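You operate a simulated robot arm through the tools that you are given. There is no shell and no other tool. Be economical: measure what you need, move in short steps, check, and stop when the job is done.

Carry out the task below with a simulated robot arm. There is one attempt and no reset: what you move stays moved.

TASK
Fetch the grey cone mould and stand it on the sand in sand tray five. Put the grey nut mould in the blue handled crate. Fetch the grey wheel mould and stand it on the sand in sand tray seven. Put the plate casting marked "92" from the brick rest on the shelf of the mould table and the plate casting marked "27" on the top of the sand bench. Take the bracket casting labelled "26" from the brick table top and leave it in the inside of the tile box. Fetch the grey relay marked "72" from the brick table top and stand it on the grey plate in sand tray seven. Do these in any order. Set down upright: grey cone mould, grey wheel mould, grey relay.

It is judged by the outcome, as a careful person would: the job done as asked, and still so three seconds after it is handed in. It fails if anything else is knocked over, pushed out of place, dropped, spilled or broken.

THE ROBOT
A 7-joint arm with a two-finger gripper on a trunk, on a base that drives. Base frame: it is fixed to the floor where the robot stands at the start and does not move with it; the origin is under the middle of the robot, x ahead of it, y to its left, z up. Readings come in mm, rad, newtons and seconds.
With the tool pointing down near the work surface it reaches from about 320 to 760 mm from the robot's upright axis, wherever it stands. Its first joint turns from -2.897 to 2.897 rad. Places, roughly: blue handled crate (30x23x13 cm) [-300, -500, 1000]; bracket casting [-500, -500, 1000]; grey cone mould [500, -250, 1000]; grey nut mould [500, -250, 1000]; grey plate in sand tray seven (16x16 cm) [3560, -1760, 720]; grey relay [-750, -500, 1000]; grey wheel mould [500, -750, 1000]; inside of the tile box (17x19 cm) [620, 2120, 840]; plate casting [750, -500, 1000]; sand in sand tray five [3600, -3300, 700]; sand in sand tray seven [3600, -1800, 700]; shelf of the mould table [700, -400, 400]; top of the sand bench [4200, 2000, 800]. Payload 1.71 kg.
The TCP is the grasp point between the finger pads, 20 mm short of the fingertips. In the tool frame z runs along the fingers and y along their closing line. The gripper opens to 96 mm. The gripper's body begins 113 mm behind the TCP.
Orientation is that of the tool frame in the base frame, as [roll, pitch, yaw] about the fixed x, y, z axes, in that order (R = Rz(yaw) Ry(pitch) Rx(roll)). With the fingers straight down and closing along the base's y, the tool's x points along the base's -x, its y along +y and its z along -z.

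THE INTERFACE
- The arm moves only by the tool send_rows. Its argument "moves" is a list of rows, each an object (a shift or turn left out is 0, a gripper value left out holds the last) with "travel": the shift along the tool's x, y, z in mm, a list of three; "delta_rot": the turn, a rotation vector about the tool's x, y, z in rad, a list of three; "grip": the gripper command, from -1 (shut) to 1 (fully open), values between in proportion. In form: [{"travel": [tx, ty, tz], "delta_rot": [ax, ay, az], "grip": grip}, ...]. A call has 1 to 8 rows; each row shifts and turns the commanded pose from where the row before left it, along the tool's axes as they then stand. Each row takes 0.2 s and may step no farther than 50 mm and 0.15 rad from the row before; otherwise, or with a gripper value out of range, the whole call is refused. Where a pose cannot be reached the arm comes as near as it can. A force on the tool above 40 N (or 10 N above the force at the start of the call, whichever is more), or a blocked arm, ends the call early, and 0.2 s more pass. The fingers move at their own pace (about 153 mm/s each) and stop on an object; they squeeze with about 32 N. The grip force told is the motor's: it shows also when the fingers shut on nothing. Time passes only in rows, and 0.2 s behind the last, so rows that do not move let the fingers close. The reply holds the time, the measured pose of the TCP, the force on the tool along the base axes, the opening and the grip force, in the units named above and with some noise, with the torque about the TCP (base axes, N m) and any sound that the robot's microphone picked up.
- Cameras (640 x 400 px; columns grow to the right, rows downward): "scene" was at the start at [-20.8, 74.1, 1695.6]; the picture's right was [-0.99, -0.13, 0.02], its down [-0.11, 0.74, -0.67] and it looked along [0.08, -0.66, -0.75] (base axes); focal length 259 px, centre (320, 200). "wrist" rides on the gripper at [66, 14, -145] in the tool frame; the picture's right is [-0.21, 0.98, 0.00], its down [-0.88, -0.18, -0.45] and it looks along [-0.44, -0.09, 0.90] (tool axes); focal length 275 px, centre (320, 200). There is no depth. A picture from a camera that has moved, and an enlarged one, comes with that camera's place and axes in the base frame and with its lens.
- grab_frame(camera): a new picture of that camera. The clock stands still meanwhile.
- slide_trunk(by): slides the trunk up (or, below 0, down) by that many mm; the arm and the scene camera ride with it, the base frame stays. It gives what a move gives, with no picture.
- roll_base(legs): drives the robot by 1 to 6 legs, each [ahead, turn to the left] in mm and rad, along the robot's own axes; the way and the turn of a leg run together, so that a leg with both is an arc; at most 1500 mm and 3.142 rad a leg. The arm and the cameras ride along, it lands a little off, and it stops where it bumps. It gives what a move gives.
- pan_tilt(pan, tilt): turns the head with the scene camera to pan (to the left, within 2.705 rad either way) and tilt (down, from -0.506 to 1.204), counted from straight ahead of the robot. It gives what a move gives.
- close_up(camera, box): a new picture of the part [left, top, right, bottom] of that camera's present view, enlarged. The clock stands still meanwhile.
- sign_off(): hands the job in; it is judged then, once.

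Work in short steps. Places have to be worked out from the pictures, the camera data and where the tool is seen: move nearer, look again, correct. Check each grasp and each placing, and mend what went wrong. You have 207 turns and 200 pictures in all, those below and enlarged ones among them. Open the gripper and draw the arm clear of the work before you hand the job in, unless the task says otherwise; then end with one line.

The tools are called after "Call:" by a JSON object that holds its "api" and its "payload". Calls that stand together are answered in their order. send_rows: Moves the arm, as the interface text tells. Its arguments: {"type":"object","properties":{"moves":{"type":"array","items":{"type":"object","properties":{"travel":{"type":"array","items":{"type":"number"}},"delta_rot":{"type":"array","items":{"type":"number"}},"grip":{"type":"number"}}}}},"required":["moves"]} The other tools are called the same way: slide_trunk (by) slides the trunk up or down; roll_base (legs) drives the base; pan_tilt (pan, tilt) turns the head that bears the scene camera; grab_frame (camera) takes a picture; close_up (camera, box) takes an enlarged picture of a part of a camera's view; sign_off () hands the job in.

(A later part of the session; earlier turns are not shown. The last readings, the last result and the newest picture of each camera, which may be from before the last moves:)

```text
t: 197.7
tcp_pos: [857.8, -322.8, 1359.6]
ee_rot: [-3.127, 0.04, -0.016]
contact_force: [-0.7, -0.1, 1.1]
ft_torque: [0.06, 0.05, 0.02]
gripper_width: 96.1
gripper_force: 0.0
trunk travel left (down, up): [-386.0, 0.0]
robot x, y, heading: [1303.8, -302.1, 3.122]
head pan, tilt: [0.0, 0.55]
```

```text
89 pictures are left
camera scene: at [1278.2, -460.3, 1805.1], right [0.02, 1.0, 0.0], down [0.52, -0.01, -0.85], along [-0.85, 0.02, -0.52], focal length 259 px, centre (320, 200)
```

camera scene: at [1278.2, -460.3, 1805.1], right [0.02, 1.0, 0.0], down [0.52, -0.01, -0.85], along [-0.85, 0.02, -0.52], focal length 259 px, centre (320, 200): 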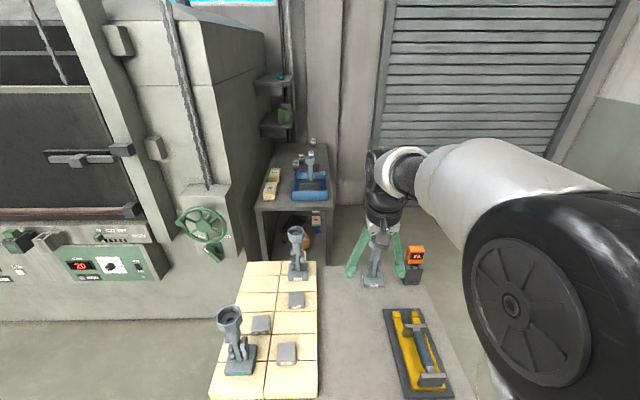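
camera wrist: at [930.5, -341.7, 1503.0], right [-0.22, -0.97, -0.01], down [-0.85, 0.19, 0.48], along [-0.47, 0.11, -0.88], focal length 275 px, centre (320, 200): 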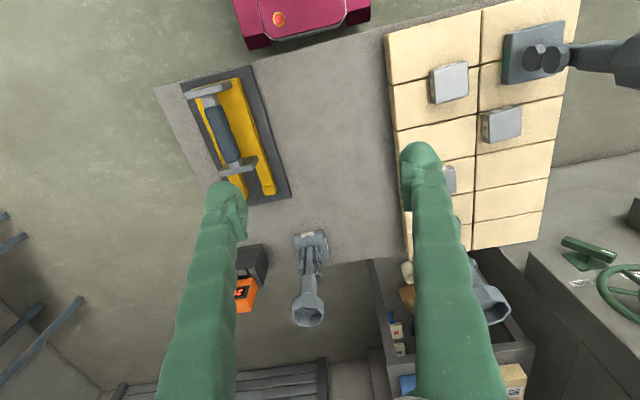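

I move over toward plate 92 at height while turning the tool to face -y.

Call:
{"api": "send_rows", "payload": {"moves": [{"travel": [-15, 25, 10], "delta_rot": [0.014, 0.02, 0]}, {"travel": [-22, 38, 20]}, {"travel": [-22, 38, 20]}, {"travel": [-22, 38, 20]}, {"travel": [-22, 38, 20]}, {"travel": [-22, 38, 20]}, {"delta_rot": [0, 0, -0.145]}, {"delta_rot": [0, 0, -0.145]}]}}

Call:
{"api": "send_rows", "payload": {"moves": [{"delta_rot": [0, 0, -0.145]}, {"delta_rot": [0, 0, -0.145]}, {"delta_rot": [0, 0, -0.145]}, {"delta_rot": [0, 0, -0.145]}, {"delta_rot": [0, 0, -0.145]}, {"delta_rot": [0, 0, -0.145]}, {"delta_rot": [0, 0, -0.145]}, {"delta_rot": [0, 0, -0.145]}]}}

Call:
{"api": "send_rows", "payload": {"moves": [{"delta_rot": [0, 0, -0.14]}, {"delta_rot": [0, -0.15, 0]}, {"delta_rot": [0, -0.15, 0]}, {"delta_rot": [0, -0.15, 0]}, {"delta_rot": [0, -0.15, 0]}, {}]}}

Call:
{"api": "grab_frame", "payload": {"camera": "wrist"}}

```text
t: 199.5
tcp_pos: [721.0, -535.8, 1245.8]
ee_rot: [-3.11, 0.007, 0.274]
contact_force: [1.8, 0.1, 0.5]
ft_torque: [0.04, 0.24, -0.02]
gripper_width: 96.0
gripper_force: 0.0
trunk travel left (down, up): [-386.0, 0.0]
robot x, y, heading: [1305.0, -299.5, 3.121]
head pan, tilt: [0.0, 0.55]
```

```text
t: 201.3
tcp_pos: [720.4, -531.5, 1245.4]
ee_rot: [-3.126, -0.028, 1.432]
contact_force: [0.6, 0.6, -0.3]
ft_torque: [0.03, 0.03, 0.02]
gripper_width: 96.2
gripper_force: 0.1
trunk travel left (down, up): [-386.0, 0.0]
robot x, y, heading: [1302.9, -301.9, 3.124]
head pan, tilt: [0.0, 0.55]
```

```text
t: 202.7
tcp_pos: [720.9, -533.2, 1244.8]
ee_rot: [-3.127, 0.569, 1.581]
contact_force: [0.3, -0.3, 0.1]
ft_torque: [-0.01, 0.02, -0.02]
gripper_width: 96.1
gripper_force: 0.0
trunk travel left (down, up): [-386.0, 0.0]
robot x, y, heading: [1298.2, -304.0, 3.12]
head pan, tilt: [0.0, 0.55]
```

```text
88 pictures are left
camera wrist: at [736.8, -399.1, 1331.4], right [0.98, -0.17, 0.1], down [-0.17, -0.5, 0.85], along [-0.1, -0.85, -0.52], focal length 275 px, centre (320, 200)
```

wrist: 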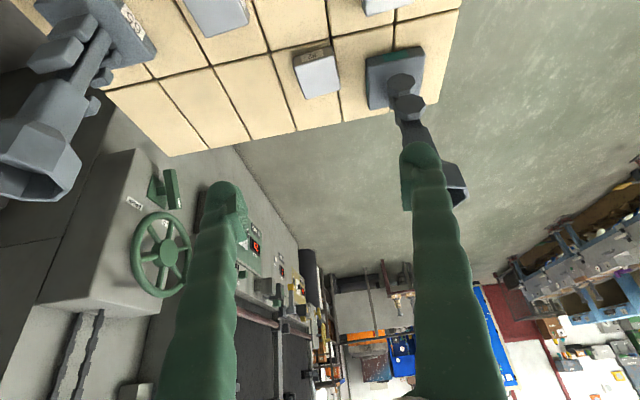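

Zooming on the plate to confirm its number, angle and thickness.

Call:
{"api": "close_up", "payload": {"camera": "wrist", "box": [270, 30, 430, 130]}}

```text
4.00 times, centred on (350, 80) of wrist
camera zoom: at [736.8, -399.1, 1331.4], right [0.98, -0.17, 0.1], down [-0.17, -0.5, 0.85], along [-0.1, -0.85, -0.52], focal length 1101 px, centre (200, 680)
```

zoom: 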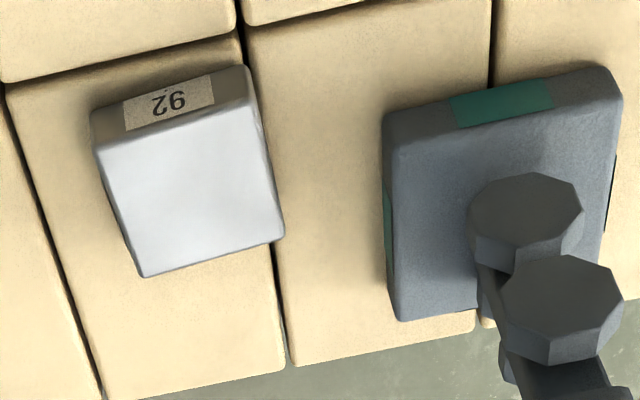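

Confirmed 92, centre (725,-649), 57 mm square and about 20 mm thick. Moving to a point 100 mm back along the tool axis with jaws at 84 mm.

Call:
{"api": "send_rows", "payload": {"moves": [{"travel": [11.7, 0.8, 30], "grip": 0.75}, {"travel": [11.7, 0.9, 47]}, {"travel": [11.7, 0.9, 47]}, {"travel": [11.9, 0.9, 47]}, {"travel": [0, 0, 17]}, {"travel": [0, 0, 40]}, {}, {}]}}

Call:
{"api": "grab_frame", "payload": {"camera": "wrist"}}

```text
t: 204.5
tcp_pos: [721.8, -615.1, 1026.1]
ee_rot: [-3.127, 0.571, 1.579]
contact_force: [0.2, -0.3, 0.1]
ft_torque: [0.03, -0.05, 0.01]
gripper_width: 83.8
gripper_force: 0.1
trunk travel left (down, up): [-386.0, 0.0]
robot x, y, heading: [1301.7, -302.6, 3.122]
head pan, tilt: [0.0, 0.55]
```

```text
86 pictures are left
camera wrist: at [737.3, -481.4, 1112.8], right [0.98, -0.17, 0.1], down [-0.17, -0.5, 0.85], along [-0.1, -0.85, -0.52], focal length 275 px, centre (320, 200)
```

wrist: 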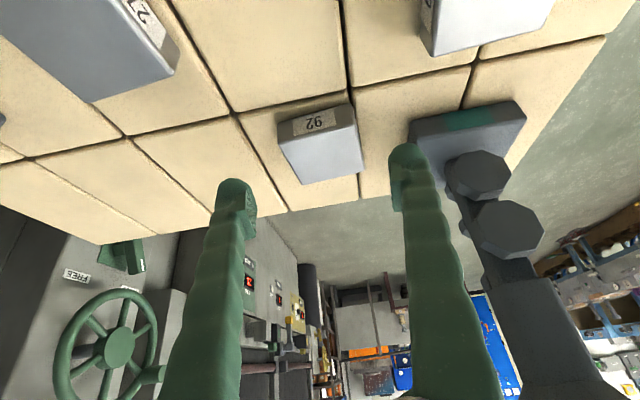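

Zooming to measure the plate's height by parallax.

Call:
{"api": "close_up", "payload": {"camera": "wrist", "box": [240, 80, 400, 220]}}

```text
2.86 times, centred on (320, 150) of wrist
camera zoom: at [737.3, -481.4, 1112.8], right [0.98, -0.17, 0.1], down [-0.17, -0.5, 0.85], along [-0.1, -0.85, -0.52], focal length 786 px, centre (320, 343)
```

zoom: 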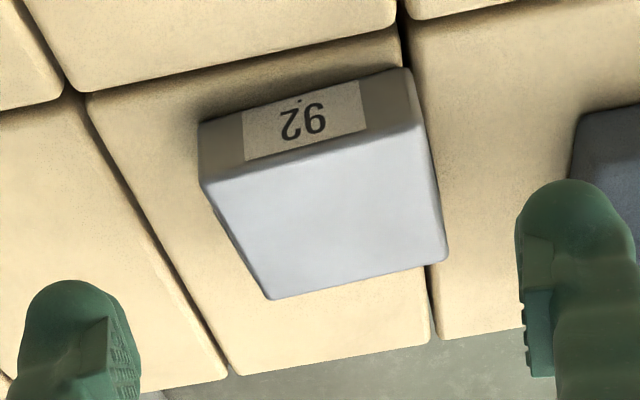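

Plate top is z≈966, brick top ≈944, centre (724.5,-657). I advance to the grasp and close.

Call:
{"api": "send_rows", "payload": {"moves": [{"travel": [-4.6, 2.3, 30]}, {"travel": [0, 0, 30]}, {"travel": [0, 0, 7]}, {}, {}]}}

Call:
{"api": "grab_frame", "payload": {"camera": "wrist"}}

```text
t: 205.7
tcp_pos: [722.1, -656.4, 974.5]
ee_rot: [-3.127, 0.572, 1.579]
contact_force: [-0.5, -0.6, -0.5]
ft_torque: [-0.01, -0.02, 0.0]
gripper_width: 83.9
gripper_force: 0.1
trunk travel left (down, up): [-386.0, 0.0]
robot x, y, heading: [1299.3, -302.0, 3.123]
head pan, tilt: [0.0, 0.55]
```

```text
84 pictures are left
camera wrist: at [738.8, -522.7, 1061.1], right [0.98, -0.17, 0.1], down [-0.17, -0.5, 0.85], along [-0.1, -0.85, -0.52], focal length 275 px, centre (320, 200)
```

wrist: 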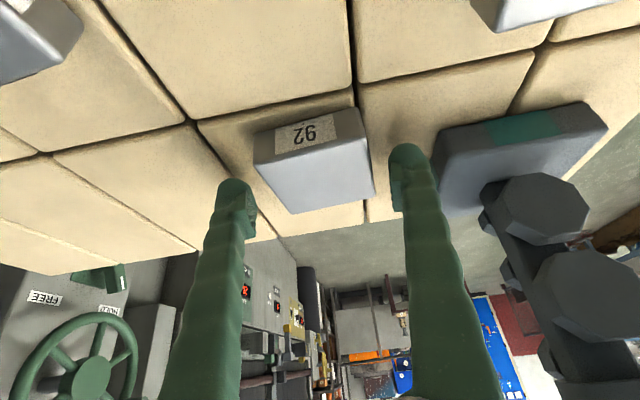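

Slightly lower and a bit back (+y): I adjust 8 mm down, then close.

Call:
{"api": "send_rows", "payload": {"moves": [{"travel": [4, 1, 2.5]}, {"travel": [3.7, 1, 2]}, {}, {"grip": -1}, {"grip": -1}, {"grip": -1}, {}]}}

Call:
{"api": "close_up", "payload": {"camera": "wrist", "box": [220, 90, 420, 240]}}

```text
t: 207.3
tcp_pos: [725.1, -652.7, 966.9]
ee_rot: [-3.126, 0.572, 1.579]
contact_force: [1.8, -0.4, 5.5]
ft_torque: [0.18, -0.27, -0.03]
gripper_width: 62.3
gripper_force: 32.2
trunk travel left (down, up): [-386.0, 0.0]
robot x, y, heading: [1304.7, -300.6, 3.118]
head pan, tilt: [0.0, 0.55]
```

```text
2.67 times, centred on (320, 165) of wrist
camera zoom: at [740.8, -518.3, 1053.3], right [0.98, -0.17, 0.1], down [-0.17, -0.5, 0.85], along [-0.1, -0.85, -0.52], focal length 734 px, centre (320, 293)
```

zoom: 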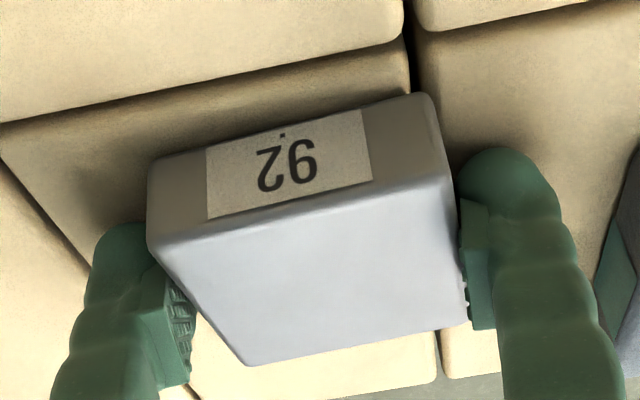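

Gripped at 62 mm. I lift 25 mm gently and check.

Call:
{"api": "send_rows", "payload": {"moves": [{"travel": [-2.7, 0, -4.2]}, {"travel": [-4.3, 0, -6.7]}, {"travel": [-6.5, 0, -10.1]}, {}]}}

Call:
{"api": "close_up", "payload": {"camera": "wrist", "box": [220, 90, 420, 240]}}

```text
t: 208.3
tcp_pos: [724.8, -652.6, 989.7]
ee_rot: [-3.127, 0.571, 1.578]
contact_force: [-0.3, 0.4, -1.9]
ft_torque: [0.03, 0.0, 0.0]
gripper_width: 62.4
gripper_force: 31.9
trunk travel left (down, up): [-386.0, 0.0]
robot x, y, heading: [1303.2, -304.3, 3.124]
head pan, tilt: [0.0, 0.55]
```

```text
2.67 times, centred on (320, 165) of wrist
camera zoom: at [741.0, -519.3, 1077.0], right [0.98, -0.17, 0.1], down [-0.17, -0.5, 0.85], along [-0.1, -0.85, -0.52], focal length 734 px, centre (320, 293)
```

zoom: 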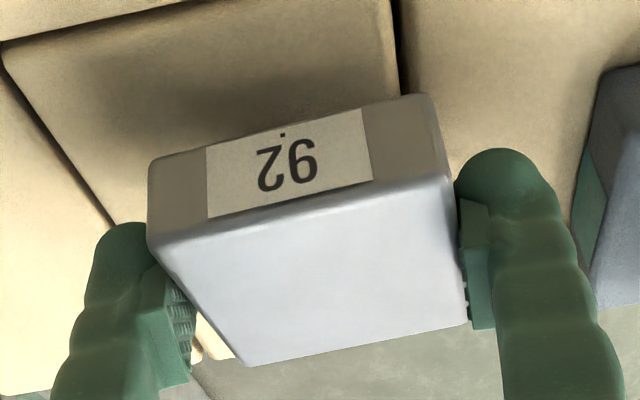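

Held flat (1.9 N). Raising well clear and bringing it back toward the robot.

Call:
{"api": "send_rows", "payload": {"moves": [{"travel": [-16, 0, -25]}, {"travel": [-24.3, 0, -37.9]}, {"travel": [-24.3, 0, -37.9]}, {"travel": [-24.3, 0, -37.9]}, {"travel": [-24.3, 0, -37.9]}, {"travel": [-24.3, 0, -37.9]}, {}]}}

Call:
{"api": "send_rows", "payload": {"moves": [{"travel": [30, 20, -18]}, {"travel": [36, 26, -22]}, {"travel": [36, 26, -22]}, {"travel": [36, 26, -22]}, {"travel": [36, 26, -22]}, {"travel": [36, 26, -22]}, {"delta_rot": [0.0775, 0, 0.1208]}, {"delta_rot": [0.0775, 0, 0.1208]}]}}

Call:
{"api": "send_rows", "payload": {"moves": [{"delta_rot": [0.0775, 0, 0.1208]}, {"delta_rot": [0.0775, 0, 0.1208]}, {"delta_rot": [0.0775, 0, 0.1208]}, {"delta_rot": [0.0775, 0, 0.1208]}, {"delta_rot": [0.0775, 0, 0.1208]}, {"delta_rot": [0.0775, 0, 0.1208]}, {"delta_rot": [0.0775, 0, 0.1208]}, {"delta_rot": [0.0775, 0, 0.1208]}]}}

Call:
{"api": "roll_base", "payload": {"legs": [[-400, 0.02]]}}

Call:
{"api": "grab_frame", "payload": {"camera": "scene"}}

Call:
{"api": "grab_frame", "payload": {"camera": "wrist"}}

```text
t: 209.9
tcp_pos: [728.2, -650.9, 1246.5]
ee_rot: [-3.129, 0.567, 1.579]
contact_force: [1.0, -0.5, -2.2]
ft_torque: [0.01, 0.0, 0.04]
gripper_width: 62.2
gripper_force: 32.0
trunk travel left (down, up): [-386.0, 0.0]
robot x, y, heading: [1301.8, -300.4, 3.123]
head pan, tilt: [0.0, 0.55]
```

```text
t: 211.7
tcp_pos: [877.9, -405.9, 1235.4]
ee_rot: [-3.126, 0.571, 1.292]
contact_force: [-0.6, -0.1, -1.9]
ft_torque: [-0.02, 0.02, -0.01]
gripper_width: 62.0
gripper_force: 31.9
trunk travel left (down, up): [-386.0, 0.0]
robot x, y, heading: [1307.4, -303.8, 3.119]
head pan, tilt: [0.0, 0.55]
```

```text
t: 212.7
tcp_pos: [892.9, -408.8, 1233.9]
ee_rot: [-3.114, 0.585, 0.746]
contact_force: [0.1, 0.0, -2.1]
ft_torque: [0.0, 0.08, -0.04]
gripper_width: 62.4
gripper_force: 32.3
trunk travel left (down, up): [-386.0, 0.0]
robot x, y, heading: [1303.5, -301.6, 3.124]
head pan, tilt: [0.0, 0.55]
stopped in row 5: the arm was blocked; the commanded pose is now the measured one
```

```text
t: 213.4
tcp_pos: [907.2, -409.5, 1242.0]
ee_rot: [-3.079, 0.615, 0.759]
contact_force: [-1.1, -0.4, -2.1]
ft_torque: [0.0, -0.1, 0.03]
gripper_width: 61.8
gripper_force: 32.4
trunk travel left (down, up): [-386.0, 0.0]
robot x, y, heading: [1308.5, -299.7, 3.123]
head pan, tilt: [0.0, 0.55]
stopped in leg 1: the robot was blocked; the commanded pose is now the measured one
```

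```text
81 pictures are left
camera scene: at [1240.9, -458.4, 1804.2], right [0.02, 1.0, 0.0], down [0.54, -0.01, -0.84], along [-0.84, 0.02, -0.54], focal length 259 px, centre (320, 200)
```

scene: 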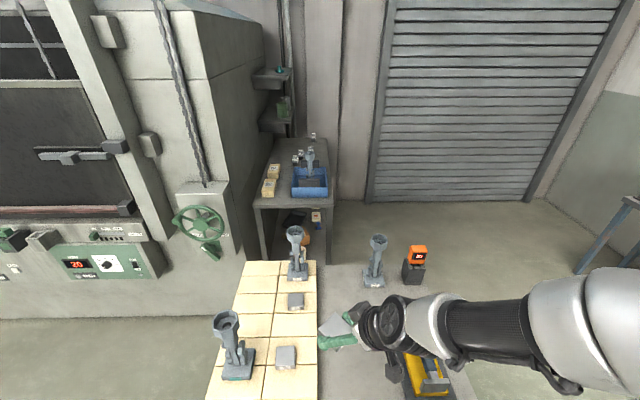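

```text
80 pictures are left
camera wrist: at [1023.1, -333.0, 1321.1], right [0.52, -0.85, 0.07], down [-0.44, -0.2, 0.88], along [-0.73, -0.49, -0.47], focal length 275 px, centre (320, 200)
```

wrist: 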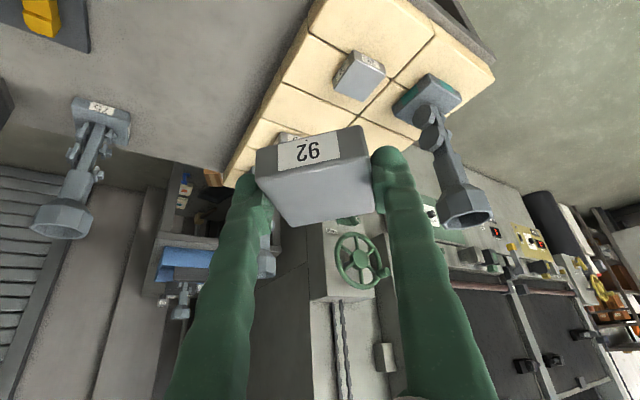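

The tilted tool folded too close to the column. I extend outward 100 mm to free the arm.

Call:
{"api": "send_rows", "payload": {"moves": [{"travel": [-15, -12, 11]}, {"travel": [-23, -18, 16]}, {"travel": [-23, -18, 16]}, {"travel": [-12, -8, 8]}, {}]}}

Call:
{"api": "roll_base", "payload": {"legs": [[-300, 0.02]]}}

```text
t: 213.8
tcp_pos: [906.1, -411.9, 1252.2]
ee_rot: [-3.047, 0.651, 0.771]
contact_force: [0.1, -0.6, -1.9]
ft_torque: [0.01, -0.01, -0.01]
gripper_width: 61.9
gripper_force: 32.2
trunk travel left (down, up): [-386.0, 0.0]
robot x, y, heading: [1302.8, -301.4, 3.125]
head pan, tilt: [0.0, 0.55]
stopped in row 1: the arm was blocked; the commanded pose is now the measured one
```

```text
t: 214.5
tcp_pos: [898.2, -414.6, 1280.0]
ee_rot: [-2.982, 0.724, 0.795]
contact_force: [-0.5, -0.6, -1.7]
ft_torque: [0.03, -0.09, -0.01]
gripper_width: 61.4
gripper_force: 32.6
trunk travel left (down, up): [-386.0, 0.0]
robot x, y, heading: [1310.8, -299.6, 3.118]
head pan, tilt: [0.0, 0.55]
stopped in leg 1: the robot was blocked; the commanded pose is now the measured one
```

Still blocked. I try raising straight up and turning the tool back the way it came.

Call:
{"api": "send_rows", "payload": {"moves": [{"travel": [-20, 0, -20], "delta_rot": [0, 0.1, 0]}, {"travel": [-20, 0, 0], "delta_rot": [0, 0.1, 0]}, {"travel": [-20, 0, 0], "delta_rot": [0, 0.0, 0]}, {}]}}

Call:
{"api": "pan_tilt", "payload": {"pan": -0.6, "tilt": 0.4}}

Call:
{"api": "grab_frame", "payload": {"camera": "scene"}}

```text
t: 214.9
tcp_pos: [939.9, -397.3, 1290.0]
ee_rot: [-3.016, 0.616, 0.732]
contact_force: [0.2, 0.1, -1.9]
ft_torque: [0.02, 0.0, 0.01]
gripper_width: 61.5
gripper_force: 32.1
trunk travel left (down, up): [-386.0, 0.0]
robot x, y, heading: [1314.8, -300.4, 3.126]
head pan, tilt: [0.0, 0.55]
stopped in row 2: the arm was blocked; the commanded pose is now the measured one
```

```text
t: 215.9
tcp_pos: [931.6, -399.4, 1286.9]
ee_rot: [-3.021, 0.608, 0.724]
contact_force: [-1.3, 0.1, -2.5]
ft_torque: [-0.07, -0.02, 0.05]
gripper_width: 61.8
gripper_force: 32.0
trunk travel left (down, up): [-386.0, 0.0]
robot x, y, heading: [1312.0, -302.4, 3.125]
head pan, tilt: [-0.6, 0.4]
```

```text
79 pictures are left
camera scene: at [1260.9, -405.3, 1818.3], right [0.58, 0.81, 0.01], down [0.33, -0.23, -0.91], along [-0.74, 0.53, -0.4], focal length 259 px, centre (320, 200)
```

scene: 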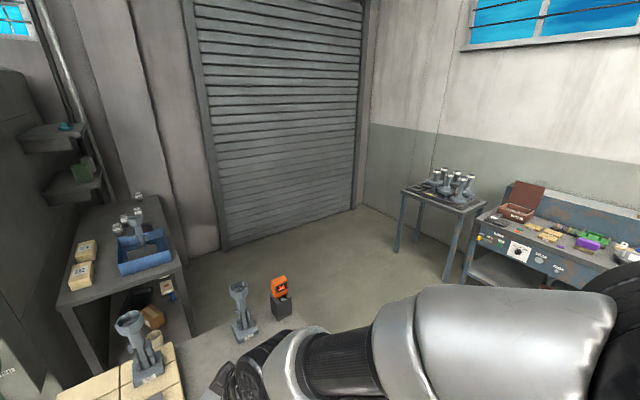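

The elbow is out to the right side. I try small steps outward (-x) with the orientation left alone.

Call:
{"api": "send_rows", "payload": {"moves": [{"travel": [-6, -7, 4]}, {"travel": [-6, -7, 4]}, {"travel": [-12, -14, 8]}, {"travel": [-12, -14, 8]}, {"travel": [-12, -14, 8]}, {}]}}

```text
t: 216.6
tcp_pos: [935.6, -399.2, 1293.9]
ee_rot: [-2.997, 0.624, 0.756]
contact_force: [0.5, -0.5, -1.8]
ft_torque: [-0.03, 0.05, 0.02]
gripper_width: 61.6
gripper_force: 32.0
trunk travel left (down, up): [-386.0, 0.0]
robot x, y, heading: [1309.9, -298.7, 3.122]
head pan, tilt: [-0.6, 0.4]
stopped in row 3: the arm was blocked; the commanded pose is now the measured one
```

Rotating the tool back the way it came should free it; I do that with a slight outward move.

Call:
{"api": "send_rows", "payload": {"moves": [{"delta_rot": [-0.05, 0, -0.07]}, {"delta_rot": [-0.07, 0, -0.1]}, {"delta_rot": [-0.07, 0, -0.1]}, {"delta_rot": [-0.07, 0, -0.1]}, {"delta_rot": [-0.05, 0, -0.08]}, {}]}}

```text
t: 217.9
tcp_pos: [938.2, -422.0, 1297.5]
ee_rot: [-2.99, 0.551, 1.361]
contact_force: [0.2, 0.5, -2.8]
ft_torque: [0.01, 0.01, -0.01]
gripper_width: 61.8
gripper_force: 31.8
trunk travel left (down, up): [-386.0, 0.0]
robot x, y, heading: [1314.8, -300.9, 3.127]
head pan, tilt: [-0.6, 0.4]
```

Freed. I correct the roll, extend to x≈740 (over the table, high), and then turn the tool to face -x there.

Call:
{"api": "send_rows", "payload": {"moves": [{"travel": [-4, -20, 2], "delta_rot": [-0.07, 0, 0]}, {"travel": [-7, -36, 4], "delta_rot": [-0.067, 0, 0]}, {"travel": [-7, -38, 4]}, {"travel": [-7, -38, 4]}, {"travel": [-7, -38, 4]}, {"travel": [-4, -25, 3]}, {}]}}

Call:
{"api": "send_rows", "payload": {"moves": [{"delta_rot": [0.071, 0, 0.116]}, {"delta_rot": [0.071, 0, 0.116]}, {"delta_rot": [0.071, 0, 0.116]}, {"delta_rot": [0.071, 0, 0.116]}, {"delta_rot": [0.071, 0, 0.116]}, {"delta_rot": [0.071, 0, 0.116]}, {"delta_rot": [0.071, 0, 0.116]}, {"delta_rot": [0.071, 0, 0.116]}]}}

```text
t: 219.6
tcp_pos: [740.6, -418.0, 1304.5]
ee_rot: [-3.131, 0.55, 1.357]
contact_force: [-0.5, -0.6, -2.6]
ft_torque: [0.01, 0.03, 0.02]
gripper_width: 61.7
gripper_force: 32.0
trunk travel left (down, up): [-386.0, 0.0]
robot x, y, heading: [1308.8, -303.0, 3.12]
head pan, tilt: [-0.6, 0.4]
```

```text
t: 221.3
tcp_pos: [741.6, -419.5, 1304.8]
ee_rot: [-3.137, 0.559, 0.264]
contact_force: [0.0, -0.5, -2.2]
ft_torque: [0.0, -0.02, -0.02]
gripper_width: 61.1
gripper_force: 32.0
trunk travel left (down, up): [-386.0, 0.0]
robot x, y, heading: [1312.4, -299.3, 3.123]
head pan, tilt: [-0.6, 0.4]
```

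Works. Two more rows, then I back up 350 mm and look at the shelf.

Call:
{"api": "send_rows", "payload": {"moves": [{"delta_rot": [0.071, 0, 0.116]}, {"delta_rot": [0.066, 0, 0.108]}, {}]}}

Call:
{"api": "roll_base", "payload": {"legs": [[-350, 0.015]]}}

Call:
{"api": "slide_trunk", "payload": {"by": -386}}

Call:
{"api": "pan_tilt", "payload": {"pan": 0.0, "tilt": 0.55}}

Call:
{"api": "grab_frame", "payload": {"camera": "scene"}}

Call:
{"api": "grab_frame", "payload": {"camera": "wrist"}}

```text
t: 222.2
tcp_pos: [741.6, -418.0, 1306.8]
ee_rot: [3.14, 0.562, 0.0]
contact_force: [0.6, -0.1, -1.8]
ft_torque: [0.02, 0.0, -0.01]
gripper_width: 61.6
gripper_force: 32.0
trunk travel left (down, up): [-386.0, 0.0]
robot x, y, heading: [1310.7, -300.5, 3.123]
head pan, tilt: [-0.6, 0.4]
```

```text
t: 224.5
tcp_pos: [1081.9, -433.4, 1304.4]
ee_rot: [3.138, 0.558, 0.024]
contact_force: [-0.5, 0.5, -2.5]
ft_torque: [0.0, -0.06, -0.03]
gripper_width: 61.0
gripper_force: 31.4
trunk travel left (down, up): [-386.0, 0.0]
robot x, y, heading: [1649.6, -301.6, -3.138]
head pan, tilt: [-0.6, 0.4]
```

```text
t: 228.2
tcp_pos: [1104.0, -432.2, 929.7]
ee_rot: [3.139, 0.574, 0.021]
contact_force: [-0.3, -0.6, -1.8]
ft_torque: [-0.02, 0.02, -0.01]
gripper_width: 61.2
gripper_force: 31.4
trunk travel left (down, up): [0.0, 386.0]
robot x, y, heading: [1650.4, -303.6, -3.137]
head pan, tilt: [-0.6, 0.4]
```

```text
t: 229.2
tcp_pos: [1102.6, -433.3, 929.3]
ee_rot: [3.136, 0.573, 0.023]
contact_force: [-0.1, -0.4, -2.0]
ft_torque: [-0.04, -0.02, 0.01]
gripper_width: 61.3
gripper_force: 31.8
trunk travel left (down, up): [0.0, 386.0]
robot x, y, heading: [1648.3, -301.0, -3.138]
head pan, tilt: [0.0, 0.55]
```

```text
78 pictures are left
camera scene: at [1598.6, -461.7, 1420.1], right [0.0, 1.0, 0.0], down [0.54, 0.0, -0.84], along [-0.84, 0.0, -0.54], focal length 259 px, centre (320, 200)
```

scene: 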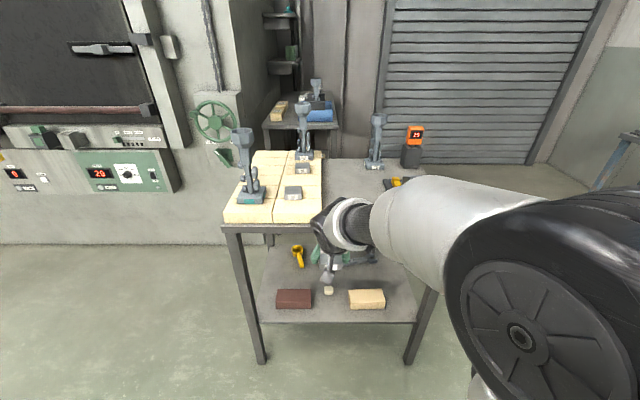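

```text
77 pictures are left
camera wrist: at [1238.8, -443.8, 1016.3], right [-0.15, -0.98, 0.11], down [-0.5, 0.17, 0.85], along [-0.85, 0.07, -0.52], focal length 275 px, centre (320, 200)
```

wrist: 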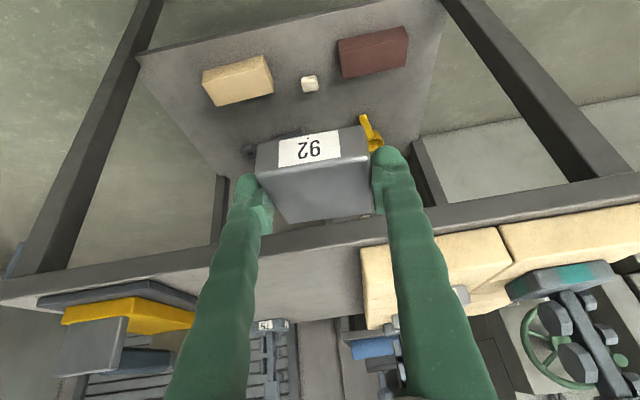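

The shelf has a free area at about (890,-414), between the red and tan bricks and in front of the small stone. I first lower the plate in front of the table.

Call:
{"api": "send_rows", "payload": {"moves": [{"travel": [16, 0, 25]}, {"travel": [24.3, 0, 37.9]}, {"travel": [24.3, 0, 37.9]}, {"travel": [24.3, 0, 37.9]}, {"travel": [24.3, 0, 37.9]}, {"travel": [24.3, 0, 37.9]}, {"travel": [24.3, 0, 37.9]}, {}]}}

Call:
{"api": "send_rows", "payload": {"moves": [{"travel": [24.3, 0, 37.9]}, {"travel": [24.3, 0, 37.9]}, {"travel": [24.3, 0, 37.9]}, {}]}}

Call:
{"api": "grab_frame", "payload": {"camera": "wrist"}}

Call:
{"api": "grab_frame", "payload": {"camera": "scene"}}

```text
t: 231.0
tcp_pos: [1101.2, -436.8, 629.0]
ee_rot: [3.138, 0.574, 0.024]
contact_force: [-0.2, -0.1, -2.8]
ft_torque: [-0.03, 0.0, 0.03]
gripper_width: 61.0
gripper_force: 32.4
trunk travel left (down, up): [0.0, 386.0]
robot x, y, heading: [1652.2, -307.2, -3.136]
head pan, tilt: [0.0, 0.55]
```

```text
t: 232.0
tcp_pos: [1102.2, -437.0, 494.1]
ee_rot: [3.14, 0.573, 0.022]
contact_force: [-0.1, 0.8, -2.6]
ft_torque: [-0.01, -0.03, 0.03]
gripper_width: 61.1
gripper_force: 32.3
trunk travel left (down, up): [0.0, 386.0]
robot x, y, heading: [1649.8, -303.7, -3.137]
head pan, tilt: [0.0, 0.55]
```

```text
76 pictures are left
camera wrist: at [1237.7, -447.8, 580.6], right [-0.15, -0.98, 0.11], down [-0.5, 0.17, 0.85], along [-0.85, 0.07, -0.52], focal length 275 px, centre (320, 200)
```

wrist: 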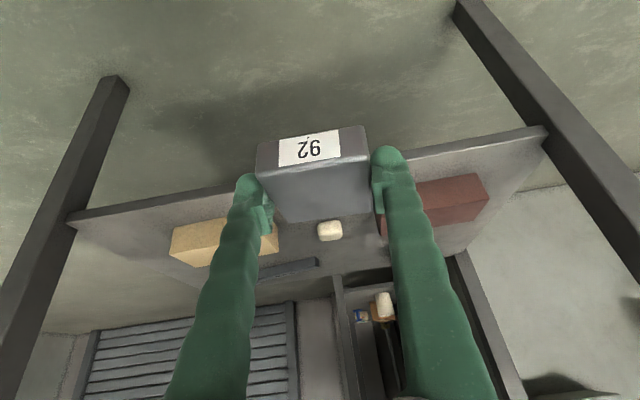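

```text
75 pictures are left
camera scene: at [1598.1, -461.9, 1420.1], right [0.0, 1.0, 0.0], down [0.54, 0.0, -0.84], along [-0.84, 0.0, -0.54], focal length 259 px, centre (320, 200)
```

scene: 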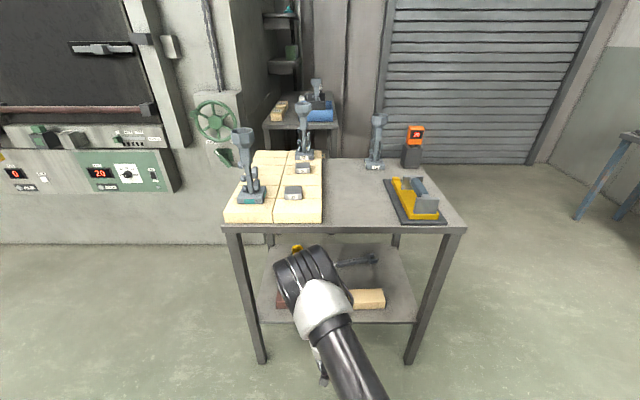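

Triangulation puts the shelf at z≈345, front edge x≈917, stone at x≈767. Target is (850,-415). I drive forward 200 to insert the plate under the table top.

Call:
{"api": "roll_base", "payload": {"legs": [[200, 0]]}}

Call:
{"api": "grab_frame", "payload": {"camera": "wrist"}}

```text
t: 233.7
tcp_pos: [901.5, -436.3, 494.4]
ee_rot: [3.14, 0.574, 0.021]
contact_force: [0.3, -0.7, -1.5]
ft_torque: [0.01, 0.01, 0.0]
gripper_width: 61.2
gripper_force: 31.7
trunk travel left (down, up): [0.0, 386.0]
robot x, y, heading: [1452.2, -303.4, -3.138]
head pan, tilt: [0.0, 0.55]
```

```text
74 pictures are left
camera wrist: at [1037.7, -447.3, 581.2], right [-0.15, -0.98, 0.11], down [-0.5, 0.18, 0.85], along [-0.85, 0.07, -0.52], focal length 275 px, centre (320, 200)
```

wrist: 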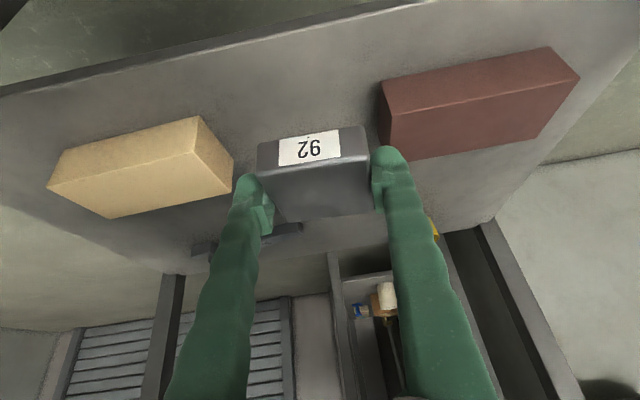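

I shift to (850,-415) and lower to z≈434.

Call:
{"api": "send_rows", "payload": {"moves": [{"travel": [-3.4, -7.3, 26]}, {"travel": [-3.4, -7.3, 26]}, {"travel": [-3.4, -7.3, 26]}, {"travel": [13, 0, 20]}, {"travel": [5.4, 0, 8.4]}, {}]}}

Call:
{"api": "grab_frame", "payload": {"camera": "wrist"}}

```text
t: 235.1
tcp_pos: [855.6, -415.5, 407.3]
ee_rot: [3.139, 0.59, 0.022]
contact_force: [0.8, 0.1, -1.8]
ft_torque: [0.01, -0.03, -0.02]
gripper_width: 61.0
gripper_force: 32.1
trunk travel left (down, up): [0.0, 386.0]
robot x, y, heading: [1448.8, -303.5, -3.142]
head pan, tilt: [0.0, 0.55]
```

```text
73 pictures are left
camera wrist: at [993.1, -426.4, 492.5], right [-0.15, -0.98, 0.12], down [-0.48, 0.18, 0.86], along [-0.86, 0.07, -0.5], focal length 275 px, centre (320, 200)
```

wrist: 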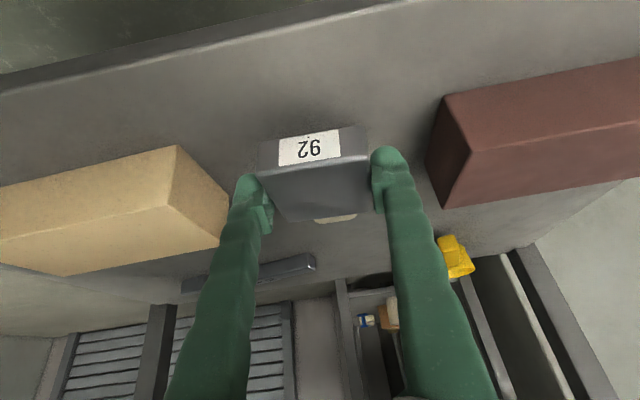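

Clear on both sides. Lowering gently until contact.

Call:
{"api": "send_rows", "payload": {"moves": [{"travel": [10.8, 0, 16.8], "delta_rot": [0, 0.018, 0]}, {"travel": [2.7, 0, 4.2]}, {"travel": [1.6, 0, 2.5]}, {"travel": [1.6, 0, 2.5]}, {"travel": [1.6, 0, 2.5]}, {"travel": [1.6, 0, 2.5]}, {}]}}

Call:
{"api": "grab_frame", "payload": {"camera": "wrist"}}

```text
t: 236.7
tcp_pos: [855.1, -414.9, 374.8]
ee_rot: [3.14, 0.575, 0.022]
contact_force: [6.1, -1.1, 20.6]
ft_torque: [0.61, -0.6, -0.19]
gripper_width: 60.9
gripper_force: 32.2
trunk travel left (down, up): [0.0, 386.0]
robot x, y, heading: [1452.1, -307.6, -3.141]
head pan, tilt: [0.0, 0.55]
```

```text
72 pictures are left
camera wrist: at [990.9, -426.5, 461.1], right [-0.15, -0.98, 0.11], down [-0.5, 0.18, 0.85], along [-0.85, 0.07, -0.51], focal length 275 px, centre (320, 200)
```

wrist: 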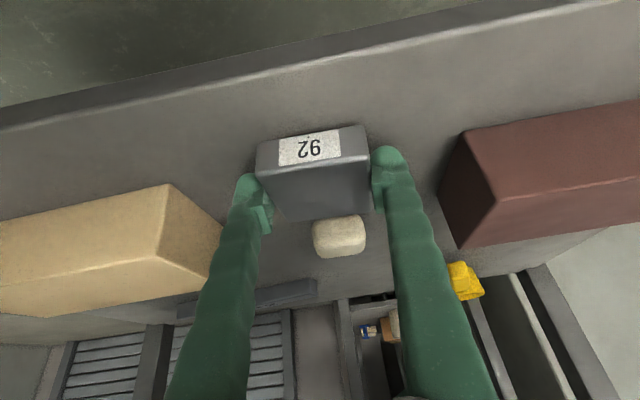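

The plate bears on the shelf (20 N). I release to 76 mm and withdraw up and back.

Call:
{"api": "send_rows", "payload": {"moves": [{"travel": [-1, 0, -1.6]}, {"grip": 0.55}, {"grip": 0.55}, {"travel": [-8, 0, -17]}, {"travel": [-10, 0, -30]}, {"travel": [-10, 0, -35]}, {}]}}

Call:
{"api": "grab_frame", "payload": {"camera": "wrist"}}

```text
t: 238.3
tcp_pos: [878.2, -412.1, 460.4]
ee_rot: [3.139, 0.573, 0.02]
contact_force: [1.0, 0.1, 0.1]
ft_torque: [-0.01, 0.01, 0.04]
gripper_width: 74.4
gripper_force: 0.1
trunk travel left (down, up): [0.0, 386.0]
robot x, y, heading: [1451.7, -305.4, -3.135]
head pan, tilt: [0.0, 0.55]
```

```text
71 pictures are left
camera wrist: at [1013.0, -424.0, 546.9], right [-0.15, -0.98, 0.11], down [-0.5, 0.18, 0.85], along [-0.85, 0.07, -0.52], focal length 275 px, centre (320, 200)
```

wrist: 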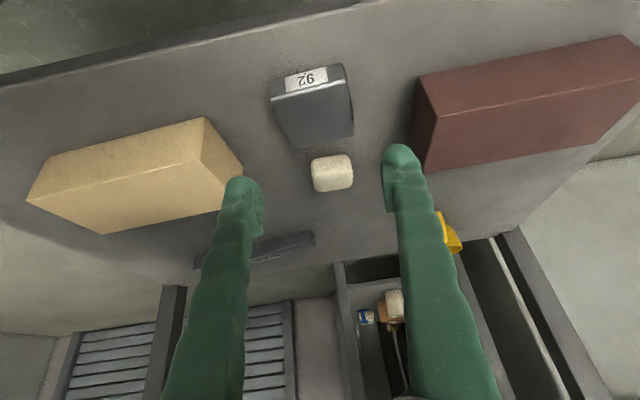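

Plate 92 lies on the shelf. I back out, raise the trunk and arm, then drive in again toward plate 27.

Call:
{"api": "roll_base", "payload": {"legs": [[-250, 0]]}}

Call:
{"api": "slide_trunk", "payload": {"by": 386}}

Call:
{"api": "send_rows", "payload": {"moves": [{"travel": [-16, 0, -25], "grip": 0.75}, {"travel": [-24.3, 0, -37.9]}, {"travel": [-24.3, 0, -37.9]}, {"travel": [-24.3, 0, -37.9]}, {"travel": [-24.3, 0, -37.9]}, {"travel": [-24.3, 0, -37.9]}, {"travel": [-24.3, 0, -37.9]}, {"travel": [-24.3, 0, -37.9]}]}}

Call:
{"api": "roll_base", "payload": {"legs": [[395, -0.005]]}}

Call:
{"api": "grab_frame", "payload": {"camera": "wrist"}}

```text
t: 240.2
tcp_pos: [1130.1, -412.1, 459.3]
ee_rot: [3.139, 0.571, 0.018]
contact_force: [-0.9, 0.3, -0.5]
ft_torque: [0.0, 0.02, -0.04]
gripper_width: 74.5
gripper_force: 0.1
trunk travel left (down, up): [0.0, 386.0]
robot x, y, heading: [1701.4, -301.4, 3.137]
head pan, tilt: [0.0, 0.55]
```

```text
t: 243.9
tcp_pos: [1136.6, -411.0, 854.0]
ee_rot: [3.138, 0.588, 0.018]
contact_force: [-0.6, 0.6, 0.7]
ft_torque: [-0.01, -0.01, -0.01]
gripper_width: 74.3
gripper_force: 0.1
trunk travel left (down, up): [-386.0, 0.0]
robot x, y, heading: [1704.1, -306.7, 3.144]
head pan, tilt: [0.0, 0.55]
```

```text
t: 245.7
tcp_pos: [1144.8, -407.5, 1195.4]
ee_rot: [3.137, 0.59, 0.016]
contact_force: [0.6, 0.5, -0.3]
ft_torque: [-0.01, -0.03, 0.01]
gripper_width: 84.0
gripper_force: 0.0
trunk travel left (down, up): [-386.0, 0.0]
robot x, y, heading: [1704.4, -302.3, 3.139]
head pan, tilt: [0.0, 0.55]
```

```text
t: 248.3
tcp_pos: [749.2, -393.6, 1192.2]
ee_rot: [3.138, 0.588, 0.0]
contact_force: [-0.1, 0.6, 0.3]
ft_torque: [-0.01, 0.0, -0.03]
gripper_width: 84.3
gripper_force: 0.1
trunk travel left (down, up): [-386.0, 0.0]
robot x, y, heading: [1311.4, -300.6, 3.121]
head pan, tilt: [0.0, 0.55]
```

```text
70 pictures are left
camera wrist: at [885.7, -407.1, 1278.3], right [-0.17, -0.98, 0.12], down [-0.48, 0.19, 0.85], along [-0.86, 0.09, -0.51], focal length 275 px, centre (320, 200)
```

wrist: 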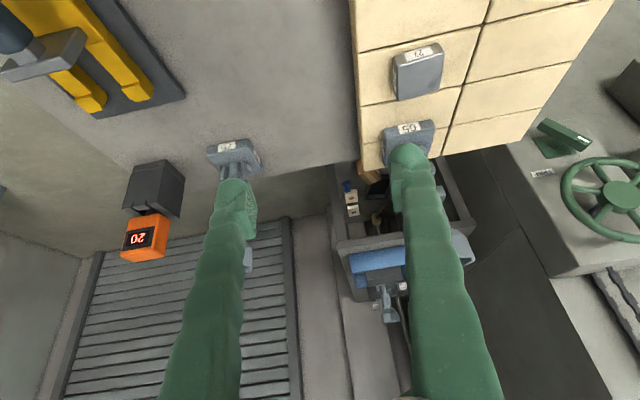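

Plate 27 is near (629,-535). Moving to a point 110 mm back along the tool axis.

Call:
{"api": "send_rows", "payload": {"moves": [{"travel": [4.8, 28.2, 28.5]}, {"travel": [4.8, 28.2, 28.5]}, {"travel": [4.8, 28.2, 28.5]}, {"travel": [4.8, 28.2, 28.5]}, {"travel": [4.8, 28.2, 28.5]}, {}, {}]}}

Call:
{"api": "close_up", "payload": {"camera": "wrist", "box": [200, 60, 440, 210]}}

```text
t: 249.9
tcp_pos: [707.9, -532.9, 1072.8]
ee_rot: [3.138, 0.602, 0.0]
contact_force: [-0.3, 0.2, -0.7]
ft_torque: [-0.02, 0.01, 0.0]
gripper_width: 84.2
gripper_force: 0.0
trunk travel left (down, up): [-386.0, 0.0]
robot x, y, heading: [1311.7, -302.5, 3.119]
head pan, tilt: [0.0, 0.55]
```

```text
2.67 times, centred on (320, 135) of wrist
camera zoom: at [844.3, -547.1, 1155.6], right [-0.17, -0.98, 0.12], down [-0.47, 0.19, 0.86], along [-0.87, 0.09, -0.49], focal length 734 px, centre (320, 373)
```

zoom: 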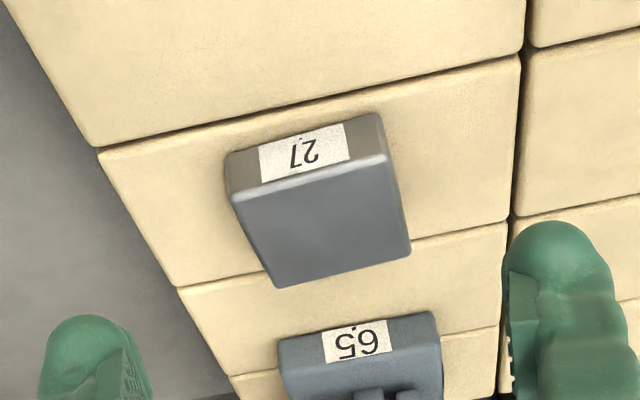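

Plate 27 confirmed at (619,-535), top z≈965, yaw +0.09. I align and advance to the grasp.

Call:
{"api": "send_rows", "payload": {"moves": [{"travel": [-7, 1, 30], "delta_rot": [-0.051, 0, -0.074]}, {"travel": [-7, 1, 40]}, {"travel": [0, 0, 40]}, {"travel": [0, 0, 20]}, {}, {}]}}

Call:
{"api": "close_up", "payload": {"camera": "wrist", "box": [200, 90, 440, 240]}}

```text
t: 251.3
tcp_pos: [623.3, -544.1, 972.0]
ee_rot: [3.138, 0.602, 0.088]
contact_force: [-0.8, 0.1, 0.3]
ft_torque: [0.0, -0.01, 0.01]
gripper_width: 83.9
gripper_force: 0.1
trunk travel left (down, up): [-386.0, 0.0]
robot x, y, heading: [1308.1, -302.4, 3.122]
head pan, tilt: [0.0, 0.55]
```

```text
2.67 times, centred on (320, 165) of wrist
camera zoom: at [760.8, -544.8, 1055.6], right [-0.08, -0.99, 0.12], down [-0.49, 0.14, 0.86], along [-0.87, 0.01, -0.49], focal length 734 px, centre (320, 293)
```

zoom: 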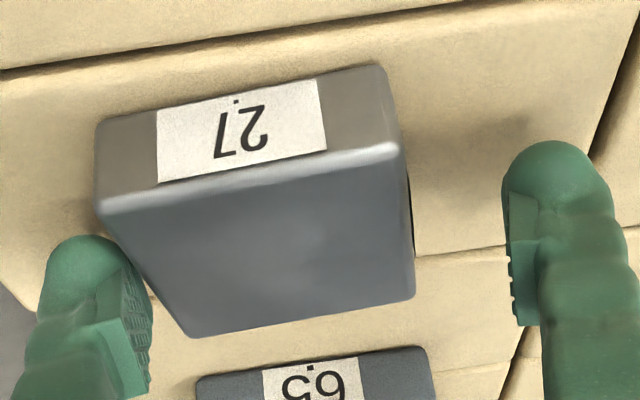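

The jaws need +9 mm in y and 4 mm lower; then I close.

Call:
{"api": "send_rows", "payload": {"moves": [{"travel": [1.2, -9, 1.7]}, {"travel": [1.2, 0, 1.7]}, {}, {"grip": -1}, {"grip": -1}, {"grip": -1}, {}]}}

Call:
{"api": "send_rows", "payload": {"moves": [{"travel": [-2.8, 0, -4.1]}, {"travel": [-5.6, 0, -8.2]}, {"travel": [-8.5, 0, -12.4]}, {}]}}

Call:
{"api": "close_up", "payload": {"camera": "wrist", "box": [200, 90, 440, 240]}}

```text
t: 252.9
tcp_pos: [622.4, -535.4, 968.3]
ee_rot: [3.139, 0.602, 0.089]
contact_force: [-0.8, 0.4, -0.2]
ft_torque: [0.0, -0.02, 0.02]
gripper_width: 61.6
gripper_force: 32.1
trunk travel left (down, up): [-386.0, 0.0]
robot x, y, heading: [1314.4, -297.3, 3.119]
head pan, tilt: [0.0, 0.55]
```

```text
t: 253.9
tcp_pos: [622.9, -534.1, 998.5]
ee_rot: [3.138, 0.602, 0.09]
contact_force: [-0.3, -0.5, -1.8]
ft_torque: [-0.02, -0.02, 0.0]
gripper_width: 61.5
gripper_force: 32.0
trunk travel left (down, up): [-386.0, 0.0]
robot x, y, heading: [1311.6, -301.5, 3.12]
head pan, tilt: [0.0, 0.55]
```

```text
2.67 times, centred on (320, 165) of wrist
camera zoom: at [760.3, -535.4, 1081.4], right [-0.08, -0.99, 0.12], down [-0.49, 0.14, 0.86], along [-0.87, 0.01, -0.49], focal length 734 px, centre (320, 293)
```

zoom: 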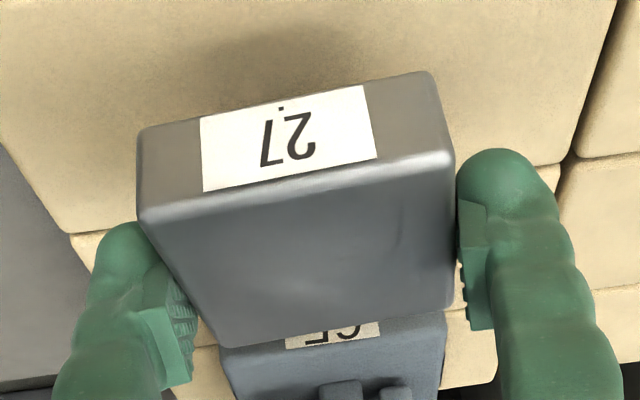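

Held (1.8 N). I raise it and draw it in toward the robot.

Call:
{"api": "send_rows", "payload": {"moves": [{"travel": [-18, 0, -26]}, {"travel": [-25.5, 0, -37]}, {"travel": [-25.5, 0, -37]}, {"travel": [-25.5, 0, -37]}, {"travel": [-25.5, 0, -37]}, {"travel": [-25.5, 0, -37]}, {}]}}

Call:
{"api": "send_rows", "payload": {"moves": [{"travel": [25, -15, -17]}, {"travel": [33, -20, -22]}, {"travel": [33, -20, -22]}, {"travel": [33, -20, -22]}, {}]}}

Call:
{"api": "roll_base", "payload": {"legs": [[-250, 0], [0, -2.61], [1450, 0], [1130, 0]]}}

Call:
{"api": "pan_tilt", "payload": {"pan": 0.45, "tilt": 0.45}}

Call:
{"api": "grab_frame", "payload": {"camera": "scene"}}

```text
t: 255.5
tcp_pos: [618.6, -534.9, 1254.1]
ee_rot: [3.137, 0.6, 0.089]
contact_force: [-0.9, -0.9, -2.3]
ft_torque: [0.0, -0.02, -0.02]
gripper_width: 61.3
gripper_force: 32.1
trunk travel left (down, up): [-386.0, 0.0]
robot x, y, heading: [1313.8, -296.8, 3.124]
head pan, tilt: [0.0, 0.55]
```

```text
t: 256.7
tcp_pos: [760.0, -445.9, 1250.3]
ee_rot: [3.134, 0.598, 0.087]
contact_force: [-0.4, 0.8, -2.2]
ft_torque: [0.02, -0.02, -0.02]
gripper_width: 61.5
gripper_force: 31.8
trunk travel left (down, up): [-386.0, 0.0]
robot x, y, heading: [1312.6, -303.1, 3.12]
head pan, tilt: [0.0, 0.55]
```

```text
t: 278.9
tcp_pos: [4234.1, 1272.1, 1251.5]
ee_rot: [3.132, 0.6, -2.546]
contact_force: [-0.1, -0.2, -2.7]
ft_torque: [-0.01, 0.0, -0.01]
gripper_width: 60.7
gripper_force: 32.1
trunk travel left (down, up): [-386.0, 0.0]
robot x, y, heading: [3822.0, 874.3, 0.484]
head pan, tilt: [0.0, 0.55]
```

```text
t: 279.8
tcp_pos: [4219.3, 1262.9, 1256.9]
ee_rot: [3.13, 0.613, -2.547]
contact_force: [-0.3, 0.1, -2.7]
ft_torque: [0.0, 0.02, -0.02]
gripper_width: 60.4
gripper_force: 31.6
trunk travel left (down, up): [-386.0, 0.0]
robot x, y, heading: [3823.8, 878.2, 0.483]
head pan, tilt: [0.45, 0.45]
```

```text
66 pictures are left
camera scene: at [3778.8, 1073.4, 1813.5], right [0.81, -0.59, -0.01], down [-0.27, -0.36, -0.89], along [0.53, 0.72, -0.45], focal length 259 px, centre (320, 200)
```

scene: 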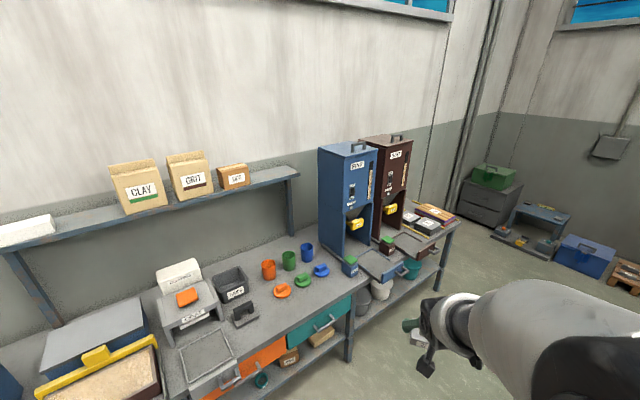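

I zoom in on this bench to confirm what it is and find a clear spot.

Call:
{"api": "close_up", "payload": {"camera": "scene", "box": [140, 200, 380, 400]}}

Call:
{"api": "pan_tilt", "payload": {"pan": 1.2, "tilt": 0.5}}

Call:
{"api": "grab_frame", "payload": {"camera": "scene"}}

```text
2.00 times, centred on (260, 300) of scene
camera zoom: at [3778.8, 1073.4, 1813.5], right [0.81, -0.59, -0.01], down [-0.27, -0.36, -0.89], along [0.53, 0.72, -0.45], focal length 518 px, centre (440, 0)
```

zoom: 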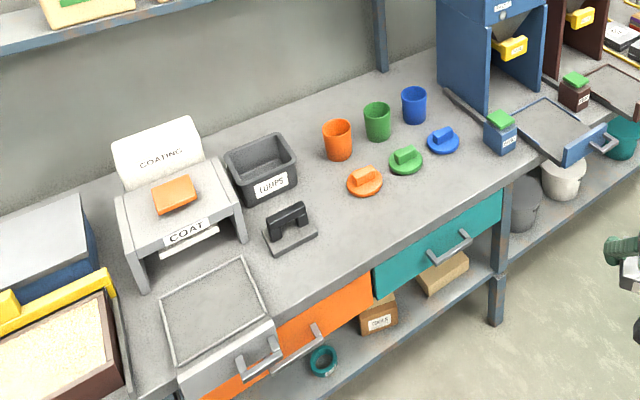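

```text
t: 280.9
tcp_pos: [4218.6, 1262.4, 1258.1]
ee_rot: [3.129, 0.613, -2.549]
contact_force: [0.8, -0.4, -2.1]
ft_torque: [-0.01, -0.01, -0.02]
gripper_width: 60.7
gripper_force: 32.0
trunk travel left (down, up): [-386.0, 0.0]
robot x, y, heading: [3823.2, 877.7, 0.49]
head pan, tilt: [1.201, 0.499]
```

```text
64 pictures are left
camera scene: at [3712.7, 1088.7, 1810.0], right [0.99, 0.12, -0.02], down [0.04, -0.48, -0.88], along [-0.11, 0.87, -0.48], focal length 259 px, centre (320, 200)
```

scene: 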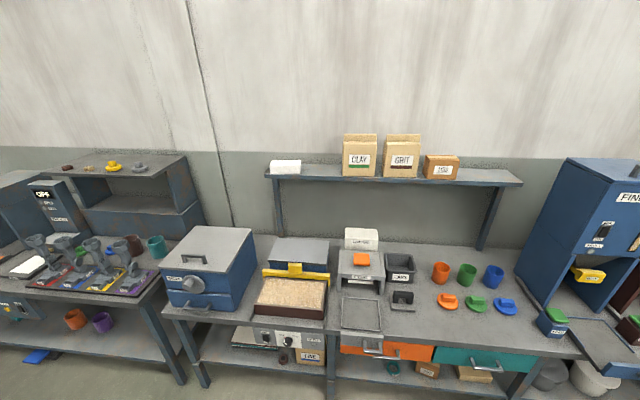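

This long bench (sand tub, clay/grit, silos) is the sand bench; free strip at about (4300,1850), front edge y≈1735. I drive to (4280,1250) facing it.

Call:
{"api": "roll_base", "payload": {"legs": [[0, 0.19], [589, 0], [0, 0.895]]}}

Call:
{"api": "pan_tilt", "payload": {"pan": 0.0, "tilt": 0.7}}

Call:
{"api": "grab_frame", "payload": {"camera": "scene"}}

Call:
{"api": "grab_frame", "payload": {"camera": "wrist"}}

```text
t: 287.9
tcp_pos: [4127.5, 1782.3, 1258.1]
ee_rot: [3.129, 0.612, -1.474]
contact_force: [-0.5, 0.5, -2.1]
ft_torque: [0.04, 0.03, 0.01]
gripper_width: 60.2
gripper_force: 31.8
trunk travel left (down, up): [-386.0, 0.0]
robot x, y, heading: [4279.7, 1248.9, 1.564]
head pan, tilt: [1.201, 0.499]
```

```text
t: 289.3
tcp_pos: [4132.0, 1767.5, 1264.0]
ee_rot: [3.121, 0.626, -1.473]
contact_force: [0.0, 0.0, -2.9]
ft_torque: [0.0, 0.01, 0.0]
gripper_width: 60.2
gripper_force: 31.8
trunk travel left (down, up): [-386.0, 0.0]
robot x, y, heading: [4279.8, 1252.4, 1.567]
head pan, tilt: [0.0, 0.7]
```

```text
63 pictures are left
camera scene: at [4126.0, 1303.4, 1791.4], right [1.0, -0.01, 0.0], down [0.0, -0.66, -0.75], along [0.01, 0.75, -0.66], focal length 259 px, centre (320, 200)
```

scene: 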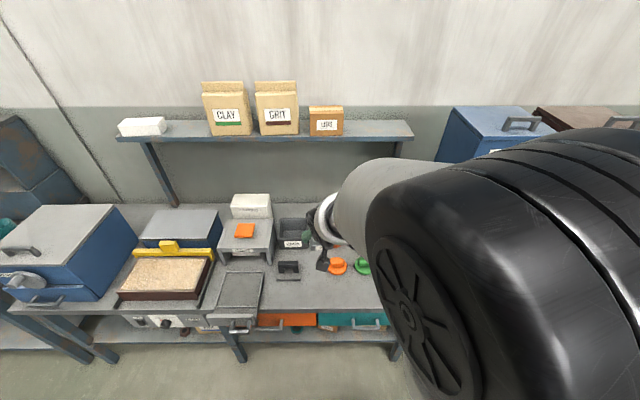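

```text
62 pictures are left
camera wrist: at [4133.8, 1628.3, 1343.6], right [-0.99, 0.06, 0.14], down [0.15, 0.47, 0.87], along [-0.01, 0.88, -0.47], focal length 275 px, centre (320, 200)
```

wrist: 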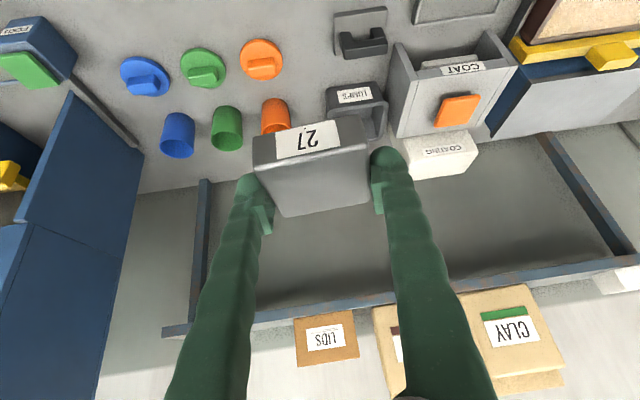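

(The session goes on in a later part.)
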